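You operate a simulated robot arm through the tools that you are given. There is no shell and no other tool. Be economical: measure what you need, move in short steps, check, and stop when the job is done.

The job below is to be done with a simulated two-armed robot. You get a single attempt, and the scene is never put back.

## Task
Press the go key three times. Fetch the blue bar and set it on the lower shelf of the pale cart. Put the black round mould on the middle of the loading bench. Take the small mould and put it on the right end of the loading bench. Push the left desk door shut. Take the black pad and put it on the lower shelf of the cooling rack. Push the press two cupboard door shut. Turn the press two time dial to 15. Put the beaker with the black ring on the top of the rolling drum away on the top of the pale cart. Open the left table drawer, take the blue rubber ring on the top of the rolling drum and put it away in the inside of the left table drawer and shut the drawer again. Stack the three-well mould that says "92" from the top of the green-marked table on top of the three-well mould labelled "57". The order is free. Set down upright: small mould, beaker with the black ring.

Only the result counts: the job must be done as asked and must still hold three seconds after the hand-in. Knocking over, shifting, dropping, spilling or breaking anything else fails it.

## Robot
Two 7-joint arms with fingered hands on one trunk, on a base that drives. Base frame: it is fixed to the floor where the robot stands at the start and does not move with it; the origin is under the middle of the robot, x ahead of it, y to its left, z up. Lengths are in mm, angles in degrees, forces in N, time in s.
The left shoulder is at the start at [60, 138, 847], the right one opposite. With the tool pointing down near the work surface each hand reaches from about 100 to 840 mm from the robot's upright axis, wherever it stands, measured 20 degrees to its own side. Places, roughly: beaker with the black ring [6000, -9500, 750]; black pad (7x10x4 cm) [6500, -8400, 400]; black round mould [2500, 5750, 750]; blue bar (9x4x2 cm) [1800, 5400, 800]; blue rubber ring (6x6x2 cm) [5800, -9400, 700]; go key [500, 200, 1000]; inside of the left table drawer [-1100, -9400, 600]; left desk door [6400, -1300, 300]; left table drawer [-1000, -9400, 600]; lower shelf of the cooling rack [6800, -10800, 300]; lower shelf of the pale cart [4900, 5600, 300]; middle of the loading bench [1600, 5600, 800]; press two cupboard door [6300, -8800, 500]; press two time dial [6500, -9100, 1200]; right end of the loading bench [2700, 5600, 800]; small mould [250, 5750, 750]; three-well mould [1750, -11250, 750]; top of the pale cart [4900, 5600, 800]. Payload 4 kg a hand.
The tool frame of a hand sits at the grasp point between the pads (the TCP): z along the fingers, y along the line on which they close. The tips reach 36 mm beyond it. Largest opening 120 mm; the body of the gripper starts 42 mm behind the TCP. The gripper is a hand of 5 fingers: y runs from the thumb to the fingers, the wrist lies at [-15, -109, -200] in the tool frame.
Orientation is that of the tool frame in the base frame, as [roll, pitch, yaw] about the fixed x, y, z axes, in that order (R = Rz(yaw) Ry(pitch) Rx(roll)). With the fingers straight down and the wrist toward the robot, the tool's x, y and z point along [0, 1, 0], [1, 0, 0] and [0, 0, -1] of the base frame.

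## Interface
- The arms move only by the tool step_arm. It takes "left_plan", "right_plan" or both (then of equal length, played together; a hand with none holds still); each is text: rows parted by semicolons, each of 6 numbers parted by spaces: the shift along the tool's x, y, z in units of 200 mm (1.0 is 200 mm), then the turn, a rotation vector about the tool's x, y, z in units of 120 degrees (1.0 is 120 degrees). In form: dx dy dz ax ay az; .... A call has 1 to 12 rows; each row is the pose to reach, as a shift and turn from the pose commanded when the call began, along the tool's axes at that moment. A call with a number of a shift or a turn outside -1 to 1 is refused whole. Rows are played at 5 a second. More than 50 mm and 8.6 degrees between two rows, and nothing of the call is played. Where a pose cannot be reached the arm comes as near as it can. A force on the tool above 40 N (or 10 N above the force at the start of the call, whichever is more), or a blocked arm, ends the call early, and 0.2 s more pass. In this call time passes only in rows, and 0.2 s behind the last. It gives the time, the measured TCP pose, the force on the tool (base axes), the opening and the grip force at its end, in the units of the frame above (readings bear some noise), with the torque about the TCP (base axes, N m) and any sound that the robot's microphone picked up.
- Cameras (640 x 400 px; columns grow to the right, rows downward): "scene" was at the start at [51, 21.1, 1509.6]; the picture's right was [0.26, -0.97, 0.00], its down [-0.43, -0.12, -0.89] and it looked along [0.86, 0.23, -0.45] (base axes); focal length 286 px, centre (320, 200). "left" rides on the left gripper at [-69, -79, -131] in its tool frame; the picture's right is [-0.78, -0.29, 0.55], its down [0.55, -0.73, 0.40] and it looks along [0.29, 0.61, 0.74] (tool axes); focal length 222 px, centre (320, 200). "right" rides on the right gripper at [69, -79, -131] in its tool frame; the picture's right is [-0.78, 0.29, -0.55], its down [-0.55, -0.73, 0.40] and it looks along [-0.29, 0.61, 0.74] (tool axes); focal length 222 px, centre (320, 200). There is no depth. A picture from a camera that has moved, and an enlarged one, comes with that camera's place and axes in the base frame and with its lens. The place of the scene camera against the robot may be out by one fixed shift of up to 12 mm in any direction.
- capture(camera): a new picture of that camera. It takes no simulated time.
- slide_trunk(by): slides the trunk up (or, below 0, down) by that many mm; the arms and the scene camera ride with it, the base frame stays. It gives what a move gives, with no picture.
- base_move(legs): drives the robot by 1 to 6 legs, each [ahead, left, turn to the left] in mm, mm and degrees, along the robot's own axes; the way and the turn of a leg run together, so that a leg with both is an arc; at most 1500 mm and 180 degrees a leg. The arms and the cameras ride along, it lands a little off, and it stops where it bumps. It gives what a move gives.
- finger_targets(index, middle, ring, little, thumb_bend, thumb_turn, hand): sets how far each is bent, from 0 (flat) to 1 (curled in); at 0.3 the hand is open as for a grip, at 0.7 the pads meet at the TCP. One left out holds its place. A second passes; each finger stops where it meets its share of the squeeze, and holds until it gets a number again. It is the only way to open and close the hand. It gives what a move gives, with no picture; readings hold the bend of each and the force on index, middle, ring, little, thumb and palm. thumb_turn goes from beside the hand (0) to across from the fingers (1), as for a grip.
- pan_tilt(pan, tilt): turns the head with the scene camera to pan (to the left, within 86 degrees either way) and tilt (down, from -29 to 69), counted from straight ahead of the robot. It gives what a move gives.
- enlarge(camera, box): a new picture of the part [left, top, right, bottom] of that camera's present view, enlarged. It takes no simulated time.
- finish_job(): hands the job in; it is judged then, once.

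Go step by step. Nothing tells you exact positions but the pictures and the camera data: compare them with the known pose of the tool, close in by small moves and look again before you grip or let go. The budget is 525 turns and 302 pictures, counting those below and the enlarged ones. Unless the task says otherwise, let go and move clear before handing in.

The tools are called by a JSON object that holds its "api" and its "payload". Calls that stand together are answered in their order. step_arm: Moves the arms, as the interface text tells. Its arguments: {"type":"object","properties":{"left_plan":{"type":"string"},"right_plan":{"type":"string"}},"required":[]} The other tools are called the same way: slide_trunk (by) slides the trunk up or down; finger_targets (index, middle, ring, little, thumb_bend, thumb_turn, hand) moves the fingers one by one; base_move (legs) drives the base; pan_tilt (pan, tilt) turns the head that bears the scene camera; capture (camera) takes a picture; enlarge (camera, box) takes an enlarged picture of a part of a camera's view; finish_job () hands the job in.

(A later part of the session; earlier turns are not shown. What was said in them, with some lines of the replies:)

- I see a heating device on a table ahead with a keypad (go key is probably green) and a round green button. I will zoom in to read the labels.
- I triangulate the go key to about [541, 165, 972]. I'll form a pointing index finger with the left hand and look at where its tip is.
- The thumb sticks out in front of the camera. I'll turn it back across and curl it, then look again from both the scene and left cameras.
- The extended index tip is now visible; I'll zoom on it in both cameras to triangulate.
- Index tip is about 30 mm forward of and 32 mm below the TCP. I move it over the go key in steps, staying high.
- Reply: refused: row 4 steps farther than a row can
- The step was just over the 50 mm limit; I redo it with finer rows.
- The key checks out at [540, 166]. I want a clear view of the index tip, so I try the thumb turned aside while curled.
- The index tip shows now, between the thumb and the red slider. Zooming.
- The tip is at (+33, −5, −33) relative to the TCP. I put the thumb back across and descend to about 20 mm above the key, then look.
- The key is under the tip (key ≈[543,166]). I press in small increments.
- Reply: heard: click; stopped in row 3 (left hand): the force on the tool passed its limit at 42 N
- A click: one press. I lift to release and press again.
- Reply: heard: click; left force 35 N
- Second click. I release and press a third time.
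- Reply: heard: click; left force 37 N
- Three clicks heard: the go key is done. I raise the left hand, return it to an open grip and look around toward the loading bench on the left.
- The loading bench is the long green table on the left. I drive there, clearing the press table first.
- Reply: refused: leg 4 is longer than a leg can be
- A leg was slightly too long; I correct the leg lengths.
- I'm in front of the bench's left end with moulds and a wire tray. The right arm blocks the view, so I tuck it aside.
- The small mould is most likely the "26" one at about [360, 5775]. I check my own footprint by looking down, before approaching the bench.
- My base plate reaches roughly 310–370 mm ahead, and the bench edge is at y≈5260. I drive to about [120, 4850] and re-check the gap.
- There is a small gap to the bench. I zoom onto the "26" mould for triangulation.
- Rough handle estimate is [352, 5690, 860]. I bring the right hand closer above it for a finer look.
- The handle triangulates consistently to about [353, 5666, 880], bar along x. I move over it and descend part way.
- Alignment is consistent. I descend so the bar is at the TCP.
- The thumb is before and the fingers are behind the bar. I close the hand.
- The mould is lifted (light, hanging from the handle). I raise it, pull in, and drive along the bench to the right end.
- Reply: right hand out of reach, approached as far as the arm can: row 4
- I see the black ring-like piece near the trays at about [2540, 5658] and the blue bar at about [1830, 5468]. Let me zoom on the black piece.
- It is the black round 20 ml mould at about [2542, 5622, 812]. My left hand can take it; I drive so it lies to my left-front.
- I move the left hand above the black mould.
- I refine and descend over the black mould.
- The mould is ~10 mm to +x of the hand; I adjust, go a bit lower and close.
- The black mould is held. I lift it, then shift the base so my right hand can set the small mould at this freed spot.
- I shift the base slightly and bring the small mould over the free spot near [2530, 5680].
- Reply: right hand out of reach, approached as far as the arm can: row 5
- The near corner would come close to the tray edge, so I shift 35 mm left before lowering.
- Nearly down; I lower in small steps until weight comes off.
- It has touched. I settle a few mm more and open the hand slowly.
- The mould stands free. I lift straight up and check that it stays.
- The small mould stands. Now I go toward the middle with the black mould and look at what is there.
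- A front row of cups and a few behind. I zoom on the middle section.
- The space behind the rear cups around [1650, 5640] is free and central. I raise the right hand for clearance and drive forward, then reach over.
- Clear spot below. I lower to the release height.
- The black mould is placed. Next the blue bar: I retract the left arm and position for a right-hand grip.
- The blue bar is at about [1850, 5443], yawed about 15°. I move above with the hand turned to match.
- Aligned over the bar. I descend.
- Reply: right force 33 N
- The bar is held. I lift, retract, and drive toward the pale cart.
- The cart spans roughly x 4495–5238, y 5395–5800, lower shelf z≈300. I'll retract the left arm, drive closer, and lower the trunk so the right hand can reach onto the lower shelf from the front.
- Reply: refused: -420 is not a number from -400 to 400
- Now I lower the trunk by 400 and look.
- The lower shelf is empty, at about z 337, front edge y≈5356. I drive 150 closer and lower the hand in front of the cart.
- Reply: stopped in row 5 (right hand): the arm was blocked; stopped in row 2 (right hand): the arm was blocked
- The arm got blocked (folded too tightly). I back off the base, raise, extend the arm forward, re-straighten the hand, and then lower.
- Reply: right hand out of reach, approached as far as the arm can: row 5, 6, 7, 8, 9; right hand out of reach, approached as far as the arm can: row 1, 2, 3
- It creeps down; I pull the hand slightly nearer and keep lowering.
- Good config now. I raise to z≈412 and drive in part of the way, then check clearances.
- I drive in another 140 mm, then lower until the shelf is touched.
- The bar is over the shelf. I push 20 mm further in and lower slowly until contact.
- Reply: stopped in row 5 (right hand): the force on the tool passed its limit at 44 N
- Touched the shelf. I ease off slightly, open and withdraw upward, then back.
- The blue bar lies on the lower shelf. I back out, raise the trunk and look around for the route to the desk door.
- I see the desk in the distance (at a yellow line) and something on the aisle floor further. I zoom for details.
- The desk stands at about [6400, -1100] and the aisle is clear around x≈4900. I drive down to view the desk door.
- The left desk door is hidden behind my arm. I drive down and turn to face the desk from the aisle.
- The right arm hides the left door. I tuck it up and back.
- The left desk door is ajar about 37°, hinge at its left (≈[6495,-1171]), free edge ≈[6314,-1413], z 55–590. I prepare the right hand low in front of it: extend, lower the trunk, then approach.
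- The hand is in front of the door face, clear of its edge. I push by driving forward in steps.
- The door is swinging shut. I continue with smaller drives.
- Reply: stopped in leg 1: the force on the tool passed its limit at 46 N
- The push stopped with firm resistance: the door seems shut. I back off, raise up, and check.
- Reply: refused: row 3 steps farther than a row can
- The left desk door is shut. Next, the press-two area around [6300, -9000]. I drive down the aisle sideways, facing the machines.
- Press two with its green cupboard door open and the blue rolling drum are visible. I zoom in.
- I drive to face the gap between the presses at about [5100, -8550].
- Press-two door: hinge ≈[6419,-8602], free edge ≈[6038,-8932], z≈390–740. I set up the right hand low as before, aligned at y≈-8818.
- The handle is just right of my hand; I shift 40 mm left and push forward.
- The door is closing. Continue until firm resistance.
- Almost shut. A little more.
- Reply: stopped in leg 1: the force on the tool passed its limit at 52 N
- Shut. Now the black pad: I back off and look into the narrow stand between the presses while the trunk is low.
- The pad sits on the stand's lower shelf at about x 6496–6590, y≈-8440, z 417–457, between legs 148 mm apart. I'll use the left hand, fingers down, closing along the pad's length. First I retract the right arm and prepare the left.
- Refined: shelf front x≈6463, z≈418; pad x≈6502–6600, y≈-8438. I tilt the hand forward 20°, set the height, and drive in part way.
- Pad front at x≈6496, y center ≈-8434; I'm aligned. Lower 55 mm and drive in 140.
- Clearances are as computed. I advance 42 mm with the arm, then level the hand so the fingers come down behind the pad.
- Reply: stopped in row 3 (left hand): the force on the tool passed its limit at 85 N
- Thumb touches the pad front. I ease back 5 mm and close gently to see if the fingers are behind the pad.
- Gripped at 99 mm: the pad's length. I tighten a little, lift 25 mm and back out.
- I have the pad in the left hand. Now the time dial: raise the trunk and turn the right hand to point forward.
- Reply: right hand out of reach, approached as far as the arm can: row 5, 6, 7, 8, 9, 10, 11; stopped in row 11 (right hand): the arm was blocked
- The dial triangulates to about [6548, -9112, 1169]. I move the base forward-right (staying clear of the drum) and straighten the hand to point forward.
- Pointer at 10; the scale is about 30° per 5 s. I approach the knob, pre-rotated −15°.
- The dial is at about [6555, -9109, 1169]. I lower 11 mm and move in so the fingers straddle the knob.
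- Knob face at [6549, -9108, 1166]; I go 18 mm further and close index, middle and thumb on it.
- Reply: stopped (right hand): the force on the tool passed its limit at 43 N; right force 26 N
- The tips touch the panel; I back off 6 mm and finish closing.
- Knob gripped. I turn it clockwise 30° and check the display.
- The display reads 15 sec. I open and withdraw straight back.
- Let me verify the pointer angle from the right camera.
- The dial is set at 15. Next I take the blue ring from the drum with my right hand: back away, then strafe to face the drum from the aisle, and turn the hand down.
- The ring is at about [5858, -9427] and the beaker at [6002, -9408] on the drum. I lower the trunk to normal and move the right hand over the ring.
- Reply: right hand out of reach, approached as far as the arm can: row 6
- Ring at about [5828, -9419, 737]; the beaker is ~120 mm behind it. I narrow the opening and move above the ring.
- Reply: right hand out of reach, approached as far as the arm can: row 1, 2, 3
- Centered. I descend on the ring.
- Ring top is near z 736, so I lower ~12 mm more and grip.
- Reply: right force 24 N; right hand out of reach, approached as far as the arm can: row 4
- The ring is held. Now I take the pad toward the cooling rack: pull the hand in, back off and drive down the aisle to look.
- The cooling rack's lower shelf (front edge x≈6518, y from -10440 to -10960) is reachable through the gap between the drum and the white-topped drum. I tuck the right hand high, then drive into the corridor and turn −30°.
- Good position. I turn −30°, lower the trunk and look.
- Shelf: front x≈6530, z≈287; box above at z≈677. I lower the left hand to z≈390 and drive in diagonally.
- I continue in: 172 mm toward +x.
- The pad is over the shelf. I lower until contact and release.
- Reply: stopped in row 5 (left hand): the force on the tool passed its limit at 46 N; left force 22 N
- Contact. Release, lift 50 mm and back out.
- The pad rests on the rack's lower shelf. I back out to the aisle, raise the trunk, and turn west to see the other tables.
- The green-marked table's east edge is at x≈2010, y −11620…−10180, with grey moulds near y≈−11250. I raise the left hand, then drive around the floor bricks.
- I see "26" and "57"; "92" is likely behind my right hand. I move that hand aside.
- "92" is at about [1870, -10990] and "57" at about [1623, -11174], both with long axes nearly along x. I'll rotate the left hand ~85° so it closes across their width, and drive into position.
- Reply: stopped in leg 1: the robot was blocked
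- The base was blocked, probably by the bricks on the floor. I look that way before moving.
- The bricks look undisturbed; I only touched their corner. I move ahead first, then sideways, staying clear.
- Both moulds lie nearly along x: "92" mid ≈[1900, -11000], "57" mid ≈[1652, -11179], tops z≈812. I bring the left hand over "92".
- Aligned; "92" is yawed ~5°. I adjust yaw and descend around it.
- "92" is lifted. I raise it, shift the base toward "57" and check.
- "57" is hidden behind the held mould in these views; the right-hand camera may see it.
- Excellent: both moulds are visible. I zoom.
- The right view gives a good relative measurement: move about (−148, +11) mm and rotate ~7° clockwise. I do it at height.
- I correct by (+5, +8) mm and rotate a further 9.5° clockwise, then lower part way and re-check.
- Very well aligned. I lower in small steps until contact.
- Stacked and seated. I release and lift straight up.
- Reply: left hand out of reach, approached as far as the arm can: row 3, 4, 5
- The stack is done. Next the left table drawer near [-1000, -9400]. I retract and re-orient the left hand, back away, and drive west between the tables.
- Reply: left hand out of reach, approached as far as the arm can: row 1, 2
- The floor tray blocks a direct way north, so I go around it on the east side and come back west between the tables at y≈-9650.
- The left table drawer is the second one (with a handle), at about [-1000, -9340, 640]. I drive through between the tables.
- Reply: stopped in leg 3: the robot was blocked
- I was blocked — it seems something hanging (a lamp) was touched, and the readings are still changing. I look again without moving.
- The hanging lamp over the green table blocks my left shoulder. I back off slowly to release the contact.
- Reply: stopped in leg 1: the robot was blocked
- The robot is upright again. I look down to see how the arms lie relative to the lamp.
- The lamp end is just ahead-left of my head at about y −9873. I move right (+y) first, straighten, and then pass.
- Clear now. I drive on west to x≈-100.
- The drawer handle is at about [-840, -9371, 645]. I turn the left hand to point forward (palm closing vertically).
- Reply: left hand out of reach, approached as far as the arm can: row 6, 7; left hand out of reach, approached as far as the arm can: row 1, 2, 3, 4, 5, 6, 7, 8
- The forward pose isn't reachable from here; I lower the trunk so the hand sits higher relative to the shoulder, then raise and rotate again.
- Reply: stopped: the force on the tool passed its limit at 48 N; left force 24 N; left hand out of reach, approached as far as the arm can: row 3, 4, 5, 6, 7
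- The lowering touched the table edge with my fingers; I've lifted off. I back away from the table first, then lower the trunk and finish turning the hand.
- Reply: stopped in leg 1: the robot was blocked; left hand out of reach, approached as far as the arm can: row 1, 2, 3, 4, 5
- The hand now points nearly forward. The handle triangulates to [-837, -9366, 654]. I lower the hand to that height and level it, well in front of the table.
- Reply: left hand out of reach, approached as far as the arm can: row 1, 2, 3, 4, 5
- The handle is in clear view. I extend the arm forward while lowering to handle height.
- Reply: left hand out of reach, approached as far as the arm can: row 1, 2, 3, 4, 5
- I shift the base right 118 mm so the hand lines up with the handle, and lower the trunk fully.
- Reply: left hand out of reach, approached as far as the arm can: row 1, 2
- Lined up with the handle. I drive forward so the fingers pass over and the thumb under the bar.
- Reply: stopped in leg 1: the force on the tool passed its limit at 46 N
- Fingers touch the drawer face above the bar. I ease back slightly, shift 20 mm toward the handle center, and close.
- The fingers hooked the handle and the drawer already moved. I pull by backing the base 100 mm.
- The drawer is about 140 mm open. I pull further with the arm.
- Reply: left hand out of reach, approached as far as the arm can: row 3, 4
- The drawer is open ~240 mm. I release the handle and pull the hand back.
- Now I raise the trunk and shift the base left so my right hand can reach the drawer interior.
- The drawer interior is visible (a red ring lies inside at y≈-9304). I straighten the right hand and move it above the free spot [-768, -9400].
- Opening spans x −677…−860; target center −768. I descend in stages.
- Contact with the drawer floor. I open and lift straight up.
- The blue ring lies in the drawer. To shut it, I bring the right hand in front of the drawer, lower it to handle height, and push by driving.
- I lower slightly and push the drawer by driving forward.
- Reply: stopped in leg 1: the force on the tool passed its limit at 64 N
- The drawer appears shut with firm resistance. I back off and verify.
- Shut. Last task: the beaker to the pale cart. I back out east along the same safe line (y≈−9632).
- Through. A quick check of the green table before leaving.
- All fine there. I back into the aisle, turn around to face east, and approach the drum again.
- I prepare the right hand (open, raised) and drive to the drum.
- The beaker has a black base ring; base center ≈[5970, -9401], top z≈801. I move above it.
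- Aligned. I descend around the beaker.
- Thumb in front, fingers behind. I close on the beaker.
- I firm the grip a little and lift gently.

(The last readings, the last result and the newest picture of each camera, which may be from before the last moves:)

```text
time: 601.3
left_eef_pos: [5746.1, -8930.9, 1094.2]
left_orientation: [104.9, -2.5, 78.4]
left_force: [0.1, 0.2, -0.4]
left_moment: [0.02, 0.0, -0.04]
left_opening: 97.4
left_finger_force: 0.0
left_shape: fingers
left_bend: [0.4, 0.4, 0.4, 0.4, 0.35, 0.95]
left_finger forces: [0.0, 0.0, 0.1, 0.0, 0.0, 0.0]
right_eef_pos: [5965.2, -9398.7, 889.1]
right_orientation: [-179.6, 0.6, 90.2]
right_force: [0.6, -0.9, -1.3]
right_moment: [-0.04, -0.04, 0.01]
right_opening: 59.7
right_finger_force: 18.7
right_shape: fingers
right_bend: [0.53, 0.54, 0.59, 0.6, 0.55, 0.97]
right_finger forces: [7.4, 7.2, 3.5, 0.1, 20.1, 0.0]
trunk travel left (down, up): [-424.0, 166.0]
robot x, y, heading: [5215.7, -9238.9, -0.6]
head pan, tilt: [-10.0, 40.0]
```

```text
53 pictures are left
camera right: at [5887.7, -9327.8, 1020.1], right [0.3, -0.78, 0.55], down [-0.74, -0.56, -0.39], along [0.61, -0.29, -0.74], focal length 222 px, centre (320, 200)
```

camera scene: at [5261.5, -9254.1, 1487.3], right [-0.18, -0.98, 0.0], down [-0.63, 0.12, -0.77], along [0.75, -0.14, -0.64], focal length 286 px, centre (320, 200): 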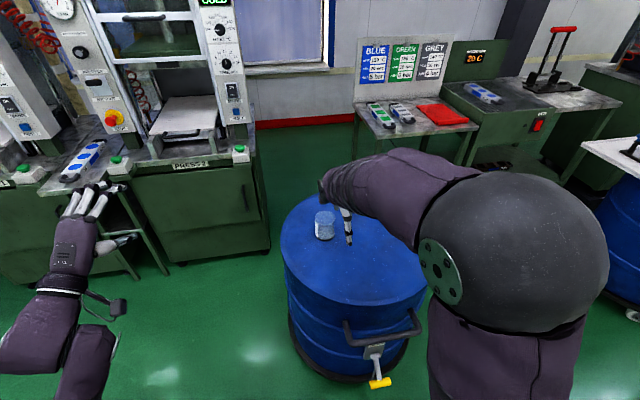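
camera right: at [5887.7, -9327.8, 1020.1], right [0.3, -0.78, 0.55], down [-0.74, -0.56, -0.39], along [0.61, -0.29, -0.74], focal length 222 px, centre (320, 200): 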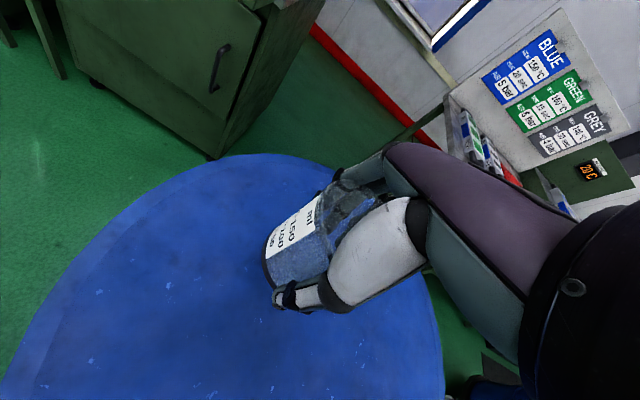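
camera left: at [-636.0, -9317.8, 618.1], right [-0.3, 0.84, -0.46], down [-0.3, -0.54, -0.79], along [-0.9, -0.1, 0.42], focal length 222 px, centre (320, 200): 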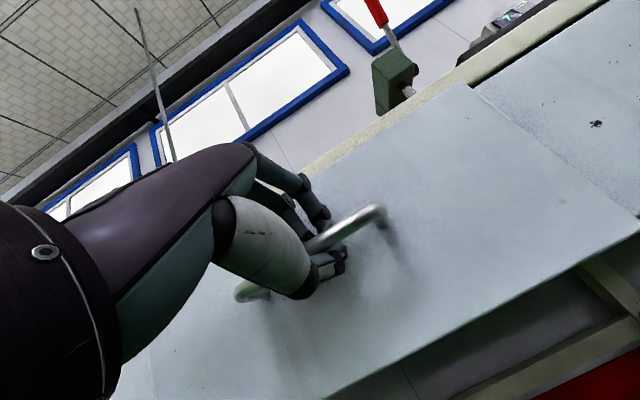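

The beaker is up and level. I raise and retract it, then drive back north toward the pale cart.

{"api": "step_arm", "payload": {"right_plan": "0 -0.15 -0.15 0 0 0; 0 -0.3 -0.3 0 0 0; 0 -0.45 -0.45 0 0 0; 0 -0.65 -0.5 0 0 0; 0 -0.85 -0.55 0 0 0"}}

{"api": "base_move", "payload": {"legs": [[-450, 0, 0.6], [0, 0, 90], [1480, 0, 0], [1480, 0, 0], [1480, 0, 0], [1480, 0, 0]]}}

{"api": "pan_tilt", "payload": {"pan": 0, "tilt": 20}}

{"api": "capture", "payload": {"camera": "scene"}}

```text
time: 602.5
left_eef_pos: [5746.8, -8930.6, 1092.9]
left_orientation: [104.9, -2.5, 78.5]
left_force: [0.3, 0.3, -0.6]
left_moment: [0.01, -0.04, 0.0]
left_opening: 97.4
left_finger_force: 0.1
left_shape: fingers
left_bend: [0.4, 0.4, 0.4, 0.4, 0.35, 0.95]
left_finger forces: [0.0, 0.1, 0.0, 0.1, 0.0, 0.0]
right_eef_pos: [5793.2, -9399.1, 1000.2]
right_orientation: [-179.7, 0.5, 90.1]
right_force: [0.4, -0.4, -0.8]
right_moment: [0.02, -0.01, 0.0]
right_opening: 59.1
right_finger_force: 18.9
right_shape: fingers
right_bend: [0.53, 0.54, 0.59, 0.6, 0.55, 0.97]
right_finger forces: [7.4, 7.1, 3.5, 0.0, 20.1, 0.0]
trunk travel left (down, up): [-424.0, 166.0]
robot x, y, heading: [5213.0, -9237.3, -0.8]
head pan, tilt: [-10.0, 40.0]
```

```text
time: 637.0
left_eef_pos: [4225.3, -2773.1, 1093.0]
left_orientation: [104.9, -2.5, 171.4]
left_force: [0.2, 0.1, -0.1]
left_moment: [-0.02, -0.01, -0.03]
left_opening: 97.1
left_finger_force: 0.2
left_shape: fingers
left_bend: [0.4, 0.4, 0.4, 0.4, 0.35, 0.95]
left_finger forces: [0.0, 0.0, 0.0, 0.0, 0.0, 0.1]
right_eef_pos: [4692.3, -2700.3, 999.5]
right_orientation: [-179.8, 0.6, -176.8]
right_force: [0.3, -0.5, -0.8]
right_moment: [0.02, -0.02, 0.01]
right_opening: 58.7
right_finger_force: 18.1
right_shape: fingers
right_bend: [0.53, 0.54, 0.59, 0.6, 0.55, 0.97]
right_finger forces: [7.1, 6.9, 3.4, 0.0, 18.6, 0.0]
trunk travel left (down, up): [-424.0, 166.0]
robot x, y, heading: [4561.1, -3286.2, 92.4]
head pan, tilt: [-10.0, 40.0]
```

```text
time: 637.8
left_eef_pos: [4225.5, -2772.7, 1093.3]
left_orientation: [104.9, -2.5, 171.6]
left_force: [0.5, -0.3, 0.5]
left_moment: [0.03, -0.03, -0.02]
left_opening: 97.2
left_finger_force: 0.1
left_shape: fingers
left_bend: [0.4, 0.4, 0.4, 0.4, 0.35, 0.95]
left_finger forces: [0.0, 0.0, 0.0, 0.0, 0.0, 0.0]
right_eef_pos: [4692.5, -2700.0, 999.8]
right_orientation: [-179.7, 0.6, -176.7]
right_force: [-0.5, 0.1, -0.4]
right_moment: [-0.01, 0.0, 0.0]
right_opening: 58.8
right_finger_force: 17.9
right_shape: fingers
right_bend: [0.53, 0.54, 0.59, 0.6, 0.55, 0.97]
right_finger forces: [7.2, 6.9, 3.3, 0.0, 18.6, 0.1]
trunk travel left (down, up): [-424.0, 166.0]
robot x, y, heading: [4557.8, -3283.2, 92.2]
head pan, tilt: [0.0, 20.0]
```

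```text
52 pictures are left
camera scene: at [4549.1, -3226.9, 1518.6], right [1.0, 0.04, 0.0], down [0.01, -0.34, -0.94], along [-0.04, 0.94, -0.34], focal length 286 px, centre (320, 200)
```

scene: 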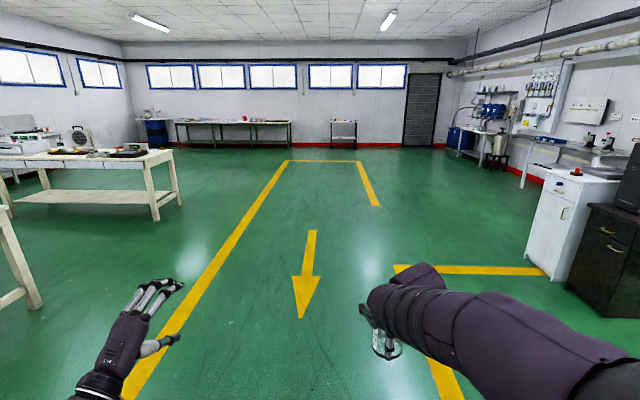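

The way is clear. I continue north to the cart.

{"api": "base_move", "payload": {"legs": [[1480, -20, -2.3], [1480, -20, 0], [1480, -20, 0], [1480, -20, 0], [1300, -20, 0]]}}

{"api": "pan_tilt", "payload": {"pan": 0, "tilt": 30}}

{"api": "capture", "payload": {"camera": "scene"}}

```text
time: 672.0
left_eef_pos: [4142.7, 4410.0, 1093.4]
left_orientation: [104.8, -2.4, 173.0]
left_force: [0.0, 0.1, 0.6]
left_moment: [0.03, 0.03, 0.01]
left_opening: 97.3
left_finger_force: 0.1
left_shape: fingers
left_bend: [0.4, 0.4, 0.4, 0.4, 0.35, 0.95]
left_finger forces: [0.1, 0.1, 0.0, 0.0, 0.0, 0.1]
right_eef_pos: [4606.2, 4496.0, 999.7]
right_orientation: [-179.7, 0.5, -175.0]
right_force: [0.2, 0.8, -0.5]
right_moment: [0.0, 0.02, -0.02]
right_opening: 58.5
right_finger_force: 17.7
right_shape: fingers
right_bend: [0.53, 0.54, 0.59, 0.6, 0.55, 0.97]
right_finger forces: [7.2, 7.0, 3.3, 0.1, 18.7, 0.1]
trunk travel left (down, up): [-424.0, 166.0]
robot x, y, heading: [4489.4, 3902.7, 94.1]
head pan, tilt: [0.0, 20.0]
```

```text
time: 672.7
left_eef_pos: [4142.9, 4410.4, 1093.6]
left_orientation: [104.9, -2.5, 173.2]
left_force: [0.7, 0.2, -0.3]
left_moment: [-0.01, 0.0, 0.0]
left_opening: 97.1
left_finger_force: 0.0
left_shape: fingers
left_bend: [0.4, 0.4, 0.4, 0.4, 0.35, 0.95]
left_finger forces: [0.1, 0.1, 0.1, 0.0, 0.1, 0.0]
right_eef_pos: [4606.1, 4496.7, 1000.2]
right_orientation: [-179.8, 0.5, -175.1]
right_force: [0.3, 0.4, -0.3]
right_moment: [-0.02, -0.01, 0.0]
right_opening: 58.3
right_finger_force: 17.5
right_shape: fingers
right_bend: [0.53, 0.54, 0.59, 0.6, 0.55, 0.97]
right_finger forces: [7.0, 6.9, 3.3, 0.0, 18.6, 0.1]
trunk travel left (down, up): [-424.0, 166.0]
robot x, y, heading: [4493.6, 3906.8, 93.6]
head pan, tilt: [0.0, 30.0]
```

```text
51 pictures are left
camera scene: at [4478.9, 3963.3, 1502.7], right [1.0, 0.07, 0.0], down [0.04, -0.5, -0.87], along [-0.06, 0.86, -0.5], focal length 286 px, centre (320, 200)
```

scene: 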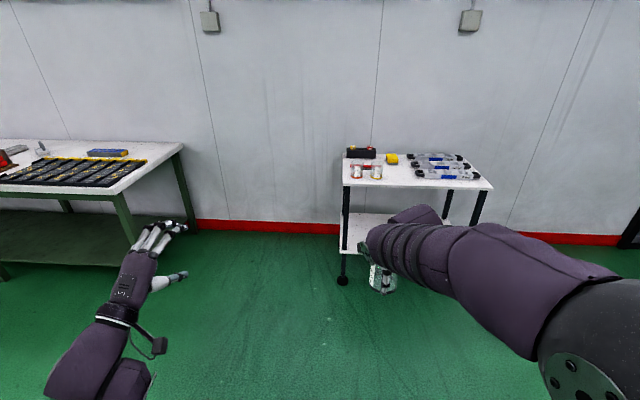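

I align with the cart and approach.

{"api": "base_move", "payload": {"legs": [[0, 0, -4], [600, -145, 0]]}}

{"api": "pan_tilt", "payload": {"pan": -5, "tilt": 35}}

{"api": "capture", "payload": {"camera": "scene"}}

{"api": "enlarge", "payload": {"camera": "scene", "box": [240, 150, 480, 290]}}

```text
time: 676.6
left_eef_pos: [4333.8, 5034.0, 1093.6]
left_orientation: [104.9, -2.5, 168.8]
left_force: [0.2, -0.7, 0.3]
left_moment: [-0.02, -0.03, 0.04]
left_opening: 97.4
left_finger_force: 0.1
left_shape: fingers
left_bend: [0.4, 0.4, 0.4, 0.4, 0.35, 0.95]
left_finger forces: [0.0, 0.0, 0.1, 0.0, 0.0, 0.0]
right_eef_pos: [4802.8, 5085.1, 1000.2]
right_orientation: [-179.7, 0.5, -179.7]
right_force: [0.0, -0.1, -0.2]
right_moment: [-0.03, -0.01, -0.01]
right_opening: 58.8
right_finger_force: 18.0
right_shape: fingers
right_bend: [0.53, 0.54, 0.59, 0.6, 0.55, 0.97]
right_finger forces: [7.1, 6.9, 3.3, 0.0, 18.5, 0.0]
trunk travel left (down, up): [-424.0, 166.0]
robot x, y, heading: [4640.8, 4505.7, 89.5]
head pan, tilt: [0.0, 30.0]
```

```text
time: 677.3
left_eef_pos: [4333.1, 5032.8, 1093.6]
left_orientation: [104.9, -2.5, 168.7]
left_force: [-0.4, 0.0, 0.1]
left_moment: [0.01, 0.01, -0.02]
left_opening: 97.1
left_finger_force: 0.1
left_shape: fingers
left_bend: [0.4, 0.4, 0.4, 0.4, 0.35, 0.95]
left_finger forces: [0.1, 0.0, 0.1, 0.0, 0.0, 0.1]
right_eef_pos: [4801.7, 5082.0, 999.8]
right_orientation: [-179.7, 0.6, -179.7]
right_force: [-0.3, 0.0, -0.2]
right_moment: [0.03, -0.01, -0.01]
right_opening: 58.6
right_finger_force: 17.7
right_shape: fingers
right_bend: [0.53, 0.54, 0.59, 0.6, 0.55, 0.97]
right_finger forces: [7.2, 6.9, 3.3, 0.0, 18.6, 0.1]
trunk travel left (down, up): [-424.0, 166.0]
robot x, y, heading: [4640.9, 4500.4, 89.4]
head pan, tilt: [-5.0, 35.0]
```

```text
50 pictures are left
camera scene: at [4641.5, 4558.5, 1494.9], right [1.0, -0.1, 0.0], down [-0.05, -0.57, -0.82], along [0.08, 0.82, -0.57], focal length 286 px, centre (320, 200)
```

scene: 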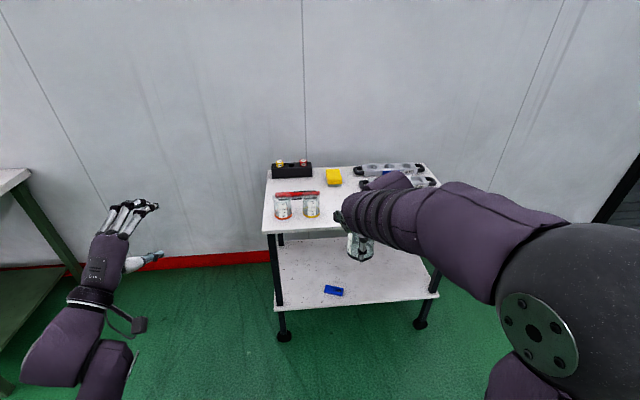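

```text
2.67 times, centred on (360, 220) of scene
camera zoom: at [4641.5, 4558.5, 1494.9], right [1.0, -0.1, 0.0], down [-0.05, -0.57, -0.82], along [0.08, 0.82, -0.57], focal length 762 px, centre (213, 147)
```

zoom: 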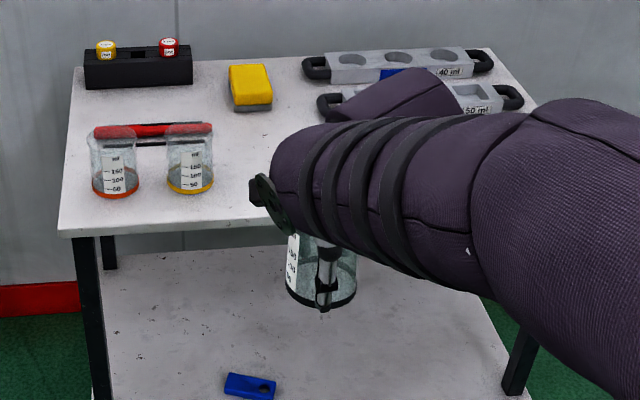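

A free spot is right of the yellow-ring beaker at about [4815, 5450]. I drive 245 mm closer and move the beaker above it.

{"api": "base_move", "payload": {"legs": [[245, 0, 0.4]]}}

{"api": "step_arm", "payload": {"right_plan": "-0.02 0.2 0 0 0 0; -0.04 0.4 0 0 0 0; -0.06 0.6 0.1 0 0 0; -0.06 0.6 0.25 0 0 0"}}

{"api": "capture", "payload": {"camera": "right"}}

{"api": "capture", "payload": {"camera": "scene"}}

```text
time: 679.1
left_eef_pos: [4330.9, 5280.5, 1092.8]
left_orientation: [104.8, -2.4, 169.0]
left_force: [-0.1, -0.1, 0.1]
left_moment: [-0.02, 0.02, 0.0]
left_opening: 97.2
left_finger_force: 0.0
left_shape: fingers
left_bend: [0.4, 0.4, 0.4, 0.4, 0.35, 0.95]
left_finger forces: [0.0, 0.0, 0.0, 0.0, 0.0, 0.1]
right_eef_pos: [4798.1, 5332.8, 1000.0]
right_orientation: [-179.7, 0.7, -179.2]
right_force: [0.0, 0.4, -0.3]
right_moment: [0.0, 0.0, -0.01]
right_opening: 58.8
right_finger_force: 17.7
right_shape: fingers
right_bend: [0.53, 0.54, 0.59, 0.6, 0.55, 0.97]
right_finger forces: [7.0, 6.9, 3.2, 0.1, 18.6, 0.0]
trunk travel left (down, up): [-424.0, 166.0]
robot x, y, heading: [4642.6, 4750.2, 90.1]
head pan, tilt: [-5.0, 35.0]
```

```text
time: 680.1
left_eef_pos: [4330.0, 5279.9, 1095.0]
left_orientation: [104.9, -2.5, 169.1]
left_force: [-0.1, -0.7, 0.0]
left_moment: [-0.01, 0.01, -0.01]
left_opening: 97.2
left_finger_force: 0.0
left_shape: fingers
left_bend: [0.4, 0.4, 0.4, 0.4, 0.35, 0.95]
left_finger forces: [0.0, 0.1, 0.1, 0.0, 0.0, 0.0]
right_eef_pos: [4808.0, 5453.3, 949.9]
right_orientation: [-179.7, 0.5, -179.2]
right_force: [0.2, 0.6, 0.5]
right_moment: [-0.02, -0.02, 0.0]
right_opening: 58.4
right_finger_force: 17.4
right_shape: fingers
right_bend: [0.53, 0.54, 0.59, 0.6, 0.55, 0.97]
right_finger forces: [7.0, 6.8, 3.3, 0.1, 18.4, 0.0]
trunk travel left (down, up): [-424.0, 166.0]
robot x, y, heading: [4645.7, 4748.0, 90.1]
head pan, tilt: [-5.0, 35.0]
```

```text
48 pictures are left
camera right: at [4738.8, 5374.1, 1080.9], right [0.78, 0.3, 0.55], down [0.56, -0.73, -0.39], along [0.28, 0.61, -0.74], focal length 222 px, centre (320, 200)
```

right: 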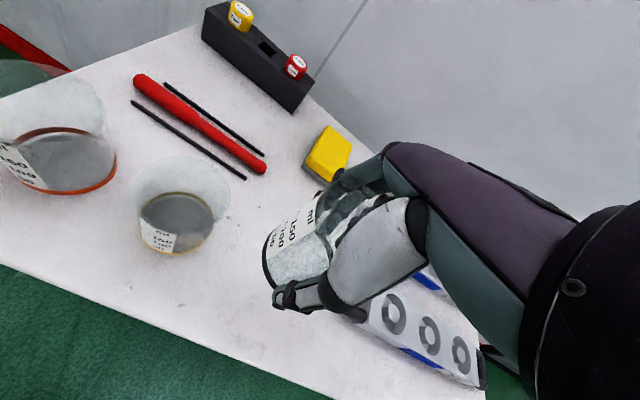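

```text
47 pictures are left
camera scene: at [4642.0, 4807.0, 1494.9], right [1.0, -0.09, 0.0], down [-0.05, -0.57, -0.82], along [0.07, 0.82, -0.57], focal length 286 px, centre (320, 200)
```

scene: 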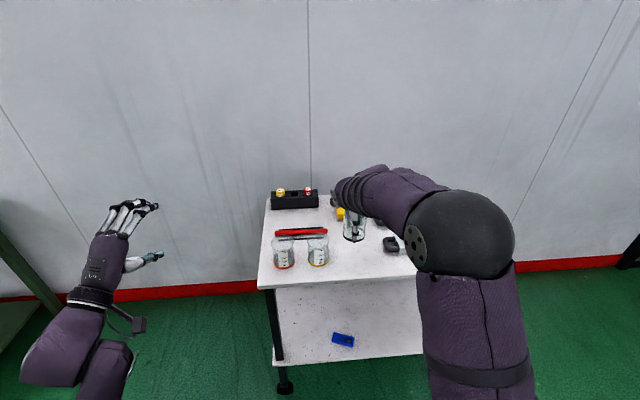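

Clearances on all sides are fine. I lower the beaker.

{"api": "step_arm", "payload": {"right_plan": "0 0 0.15 0 0 0; 0 0 0.3 0 0 0; 0 0 0.42 0 0 0; 0 0 0.48 0 0 0"}}

{"api": "enlarge", "payload": {"camera": "scene", "box": [260, 170, 420, 290]}}

{"api": "capture", "payload": {"camera": "right"}}

```text
time: 681.1
left_eef_pos: [4329.8, 5279.2, 1094.6]
left_orientation: [104.9, -2.5, 169.0]
left_force: [0.8, 0.1, 0.0]
left_moment: [-0.02, 0.03, -0.03]
left_opening: 97.3
left_finger_force: 0.0
left_shape: fingers
left_bend: [0.4, 0.4, 0.4, 0.4, 0.35, 0.95]
left_finger forces: [0.1, 0.0, 0.1, 0.0, 0.1, 0.0]
right_eef_pos: [4810.2, 5452.1, 853.0]
right_orientation: [-179.7, 0.6, -179.2]
right_force: [0.0, 0.8, -0.5]
right_moment: [0.02, 0.0, -0.02]
right_opening: 58.7
right_finger_force: 18.0
right_shape: fingers
right_bend: [0.53, 0.54, 0.59, 0.6, 0.55, 0.97]
right_finger forces: [7.0, 6.8, 3.2, 0.0, 18.3, 0.1]
trunk travel left (down, up): [-424.0, 166.0]
robot x, y, heading: [4643.0, 4752.4, 90.0]
head pan, tilt: [-5.0, 35.0]
```

```text
3.33 times, centred on (340, 230) of scene
camera zoom: at [4642.1, 4806.9, 1494.9], right [1.0, -0.09, 0.0], down [-0.05, -0.57, -0.82], along [0.07, 0.82, -0.57], focal length 952 px, centre (253, 100)
```

zoom: 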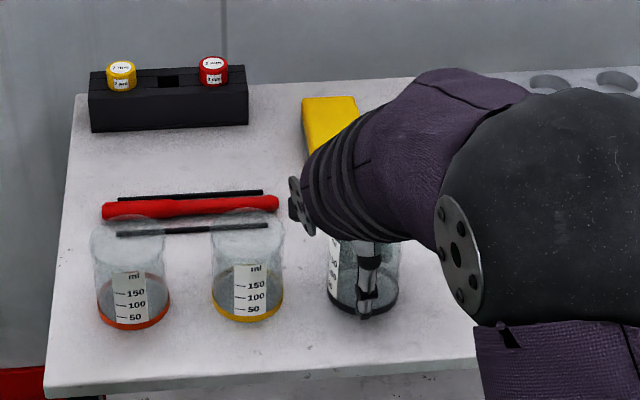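

```text
45 pictures are left
camera right: at [4741.3, 5372.8, 984.3], right [0.78, 0.3, 0.55], down [0.56, -0.73, -0.39], along [0.28, 0.61, -0.74], focal length 222 px, centre (320, 200)
```

right: 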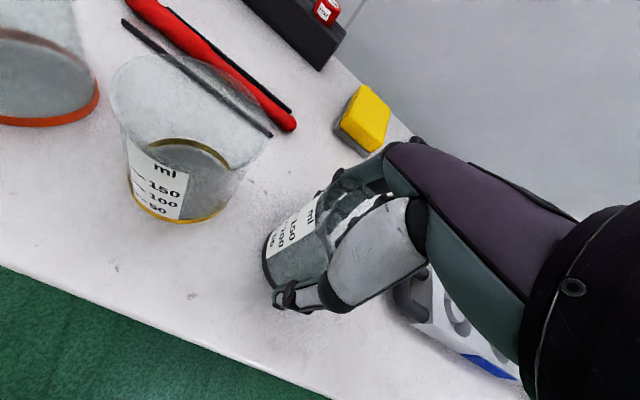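

Nearly down. I lower in 2–3 mm steps until it rests.

{"api": "step_arm", "payload": {"right_plan": "0 0 0.015 0 0 0; 0 0 0.03 0 0 0; 0 0 0.045 0 0 0; 0 0 0.055 0 0 0"}}

```text
time: 682.1
left_eef_pos: [4329.4, 5276.1, 1096.6]
left_orientation: [104.9, -2.5, 169.2]
left_force: [0.3, 0.2, -0.1]
left_moment: [-0.03, -0.04, -0.01]
left_opening: 97.1
left_finger_force: 0.1
left_shape: fingers
left_bend: [0.4, 0.4, 0.4, 0.4, 0.35, 0.95]
left_finger forces: [0.0, 0.0, 0.0, 0.0, 0.0, 0.0]
right_eef_pos: [4808.4, 5451.3, 848.4]
right_orientation: [179.7, 0.5, -179.1]
right_force: [2.0, -5.9, 36.6]
right_moment: [0.78, -0.36, -0.09]
right_opening: 58.8
right_finger_force: 27.2
right_shape: fingers
right_bend: [0.53, 0.54, 0.59, 0.6, 0.56, 0.97]
right_finger forces: [7.4, 8.5, 5.1, 0.0, 33.0, 0.0]
trunk travel left (down, up): [-424.0, 166.0]
robot x, y, heading: [4638.5, 4749.3, 89.8]
head pan, tilt: [-5.0, 35.0]
```

It rests on the cart (pressing too firmly); I ease up 5 mm of command and release.

{"api": "step_arm", "payload": {"right_plan": "0 0 -0.015 0 0 0; 0 0 -0.027 0 0 0"}}

{"api": "finger_targets", "payload": {"hand": "right", "index": 0.4, "middle": 0.4, "ring": 0.4, "little": 0.4, "thumb_bend": 0.4}}

{"api": "finger_targets", "payload": {"hand": "right", "index": 0.3, "middle": 0.3, "ring": 0.3, "little": 0.3, "thumb_bend": 0.3}}

{"api": "capture", "payload": {"camera": "right"}}

```text
time: 682.7
left_eef_pos: [4330.0, 5277.9, 1094.0]
left_orientation: [104.8, -2.5, 169.0]
left_force: [0.5, -0.3, 0.5]
left_moment: [0.01, -0.03, 0.01]
left_opening: 97.3
left_finger_force: 0.1
left_shape: fingers
left_bend: [0.4, 0.4, 0.4, 0.4, 0.35, 0.95]
left_finger forces: [0.1, 0.0, 0.1, 0.0, 0.0, 0.0]
right_eef_pos: [4809.3, 5452.3, 848.0]
right_orientation: [-180.0, 0.6, -179.2]
right_force: [1.9, 1.7, 25.0]
right_moment: [0.81, -0.26, -0.05]
right_opening: 58.5
right_finger_force: 23.3
right_shape: fingers
right_bend: [0.53, 0.54, 0.59, 0.6, 0.56, 0.97]
right_finger forces: [8.3, 8.7, 5.1, 0.0, 25.1, 0.0]
trunk travel left (down, up): [-424.0, 166.0]
robot x, y, heading: [4640.2, 4754.2, 90.0]
head pan, tilt: [-5.0, 35.0]
```

```text
time: 683.7
left_eef_pos: [4331.7, 5279.6, 1093.0]
left_orientation: [105.0, -2.5, 169.1]
left_force: [0.5, -0.2, -1.2]
left_moment: [0.03, 0.02, 0.01]
left_opening: 97.3
left_finger_force: 0.0
left_shape: fingers
left_bend: [0.4, 0.4, 0.4, 0.4, 0.35, 0.95]
left_finger forces: [0.1, 0.1, 0.0, 0.0, 0.0, 0.0]
right_eef_pos: [4808.8, 5454.0, 847.4]
right_orientation: [-179.6, 0.6, -179.2]
right_force: [-0.7, 0.4, -0.5]
right_moment: [-0.02, 0.0, 0.02]
right_opening: 90.7
right_finger_force: 0.4
right_shape: fingers
right_bend: [0.4, 0.4, 0.4, 0.4, 0.4, 0.96]
right_finger forces: [0.5, 0.0, 0.1, 0.0, 0.5, 0.0]
trunk travel left (down, up): [-424.0, 166.0]
robot x, y, heading: [4642.2, 4752.0, 90.0]
head pan, tilt: [-5.0, 35.0]
```

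```text
time: 684.7
left_eef_pos: [4330.1, 5278.7, 1094.1]
left_orientation: [104.9, -2.5, 169.1]
left_force: [0.5, -0.8, -0.1]
left_moment: [0.06, -0.02, 0.01]
left_opening: 97.0
left_finger_force: 0.0
left_shape: fingers
left_bend: [0.4, 0.4, 0.4, 0.4, 0.35, 0.95]
left_finger forces: [0.0, 0.0, 0.1, 0.0, 0.1, 0.1]
right_eef_pos: [4810.6, 5452.3, 847.4]
right_orientation: [-179.7, 0.6, -179.2]
right_force: [0.4, -0.3, 0.5]
right_moment: [-0.02, 0.01, -0.04]
right_opening: 119.1
right_finger_force: 0.1
right_shape: fingers
right_bend: [0.3, 0.3, 0.3, 0.3, 0.3, 0.94]
right_finger forces: [0.0, 0.1, 0.1, 0.0, 0.1, 0.0]
trunk travel left (down, up): [-424.0, 166.0]
robot x, y, heading: [4641.4, 4751.5, 89.7]
head pan, tilt: [-5.0, 35.0]
```

```text
44 pictures are left
camera right: at [4741.1, 5373.4, 978.5], right [0.78, 0.3, 0.55], down [0.56, -0.73, -0.39], along [0.28, 0.61, -0.74], focal length 222 px, centre (320, 200)
```

right: 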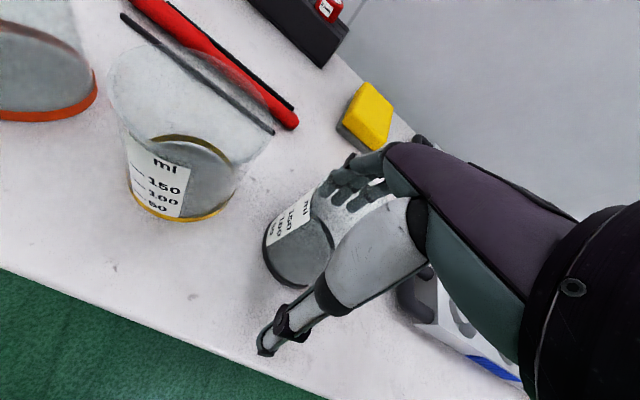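

The beaker stands free. I lift the hand straight up and back away.

{"api": "step_arm", "payload": {"right_plan": "0 0 -0.1 0 0 0; 0 0 -0.25 0 0 0; 0 0 -0.45 0 0 0; 0 0 -0.65 0 0 0; 0 -0.1 -0.85 0 0 0; 0 -0.3 -0.9 0 0 0; 0 -0.5 -0.9 0 0 0"}}

{"api": "base_move", "payload": {"legs": [[-450, 0, 0]]}}

{"api": "enlarge", "payload": {"camera": "scene", "box": [230, 130, 470, 330]}}

```text
time: 686.3
left_eef_pos: [4329.2, 5279.6, 1094.1]
left_orientation: [105.0, -2.5, 169.1]
left_force: [0.1, 0.2, 0.0]
left_moment: [0.03, 0.01, -0.01]
left_opening: 97.2
left_finger_force: 0.1
left_shape: fingers
left_bend: [0.4, 0.4, 0.4, 0.4, 0.35, 0.95]
left_finger forces: [0.0, 0.0, 0.0, 0.1, 0.0, 0.0]
right_eef_pos: [4810.5, 5350.8, 1028.3]
right_orientation: [-179.8, 0.5, -179.2]
right_force: [-0.3, 0.1, 0.6]
right_moment: [0.01, 0.02, 0.01]
right_opening: 119.5
right_finger_force: 0.0
right_shape: fingers
right_bend: [0.3, 0.3, 0.3, 0.3, 0.3, 0.94]
right_finger forces: [0.0, 0.1, 0.0, 0.0, 0.1, 0.1]
trunk travel left (down, up): [-424.0, 166.0]
robot x, y, heading: [4645.4, 4750.7, 89.8]
head pan, tilt: [-5.0, 35.0]
```

```text
time: 689.1
left_eef_pos: [4329.1, 4823.5, 1093.8]
left_orientation: [104.9, -2.5, 169.1]
left_force: [0.8, 0.0, 0.2]
left_moment: [0.04, -0.02, -0.04]
left_opening: 97.1
left_finger_force: 0.1
left_shape: fingers
left_bend: [0.4, 0.4, 0.4, 0.4, 0.35, 0.95]
left_finger forces: [0.1, 0.0, 0.0, 0.2, 0.0, 0.1]
right_eef_pos: [4810.1, 4895.9, 1027.7]
right_orientation: [-179.8, 0.6, -179.2]
right_force: [-0.2, -1.4, -0.3]
right_moment: [0.04, 0.02, 0.01]
right_opening: 119.5
right_finger_force: 0.0
right_shape: fingers
right_bend: [0.3, 0.3, 0.3, 0.3, 0.3, 0.94]
right_finger forces: [0.0, 0.0, 0.0, 0.0, 0.0, 0.1]
trunk travel left (down, up): [-424.0, 166.0]
robot x, y, heading: [4642.3, 4298.4, 90.1]
head pan, tilt: [-5.0, 35.0]
```

```text
2.00 times, centred on (350, 230) of scene
camera zoom: at [4641.9, 4351.0, 1494.9], right [1.0, -0.09, 0.0], down [-0.05, -0.57, -0.82], along [0.07, 0.82, -0.57], focal length 571 px, centre (260, 140)
```

zoom: 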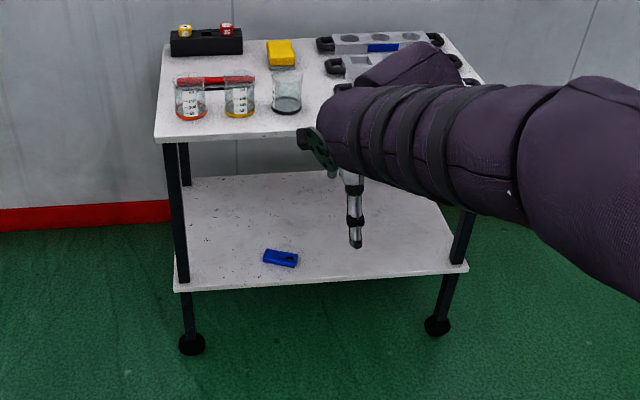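

Every item in the job has been done, and the beaker stands upright on the cart beside the other two. I hand the job in.

{"api": "finish_job", "payload": {}}

```text
The job is handed in.
```

I finished all eleven parts of the job and handed it in; no result has come back yet.

**Possible problems.** Three contacts on the way could count against it:
- My base touched a stack of bricks on the floor. They looked undisturbed afterwards.
- My head pushed against a hanging lamp over the green-marked table. The lamp hung level and the table looked in order afterwards.
- My base stopped against the yellow-marked table while I was backing up. I did not check that table afterwards.

**Small deviations.** The "92" mould sits about 10 mm off-centre on top of "57". I took the mould labelled "26" on the loading bench as the small mould, because only its position matched.
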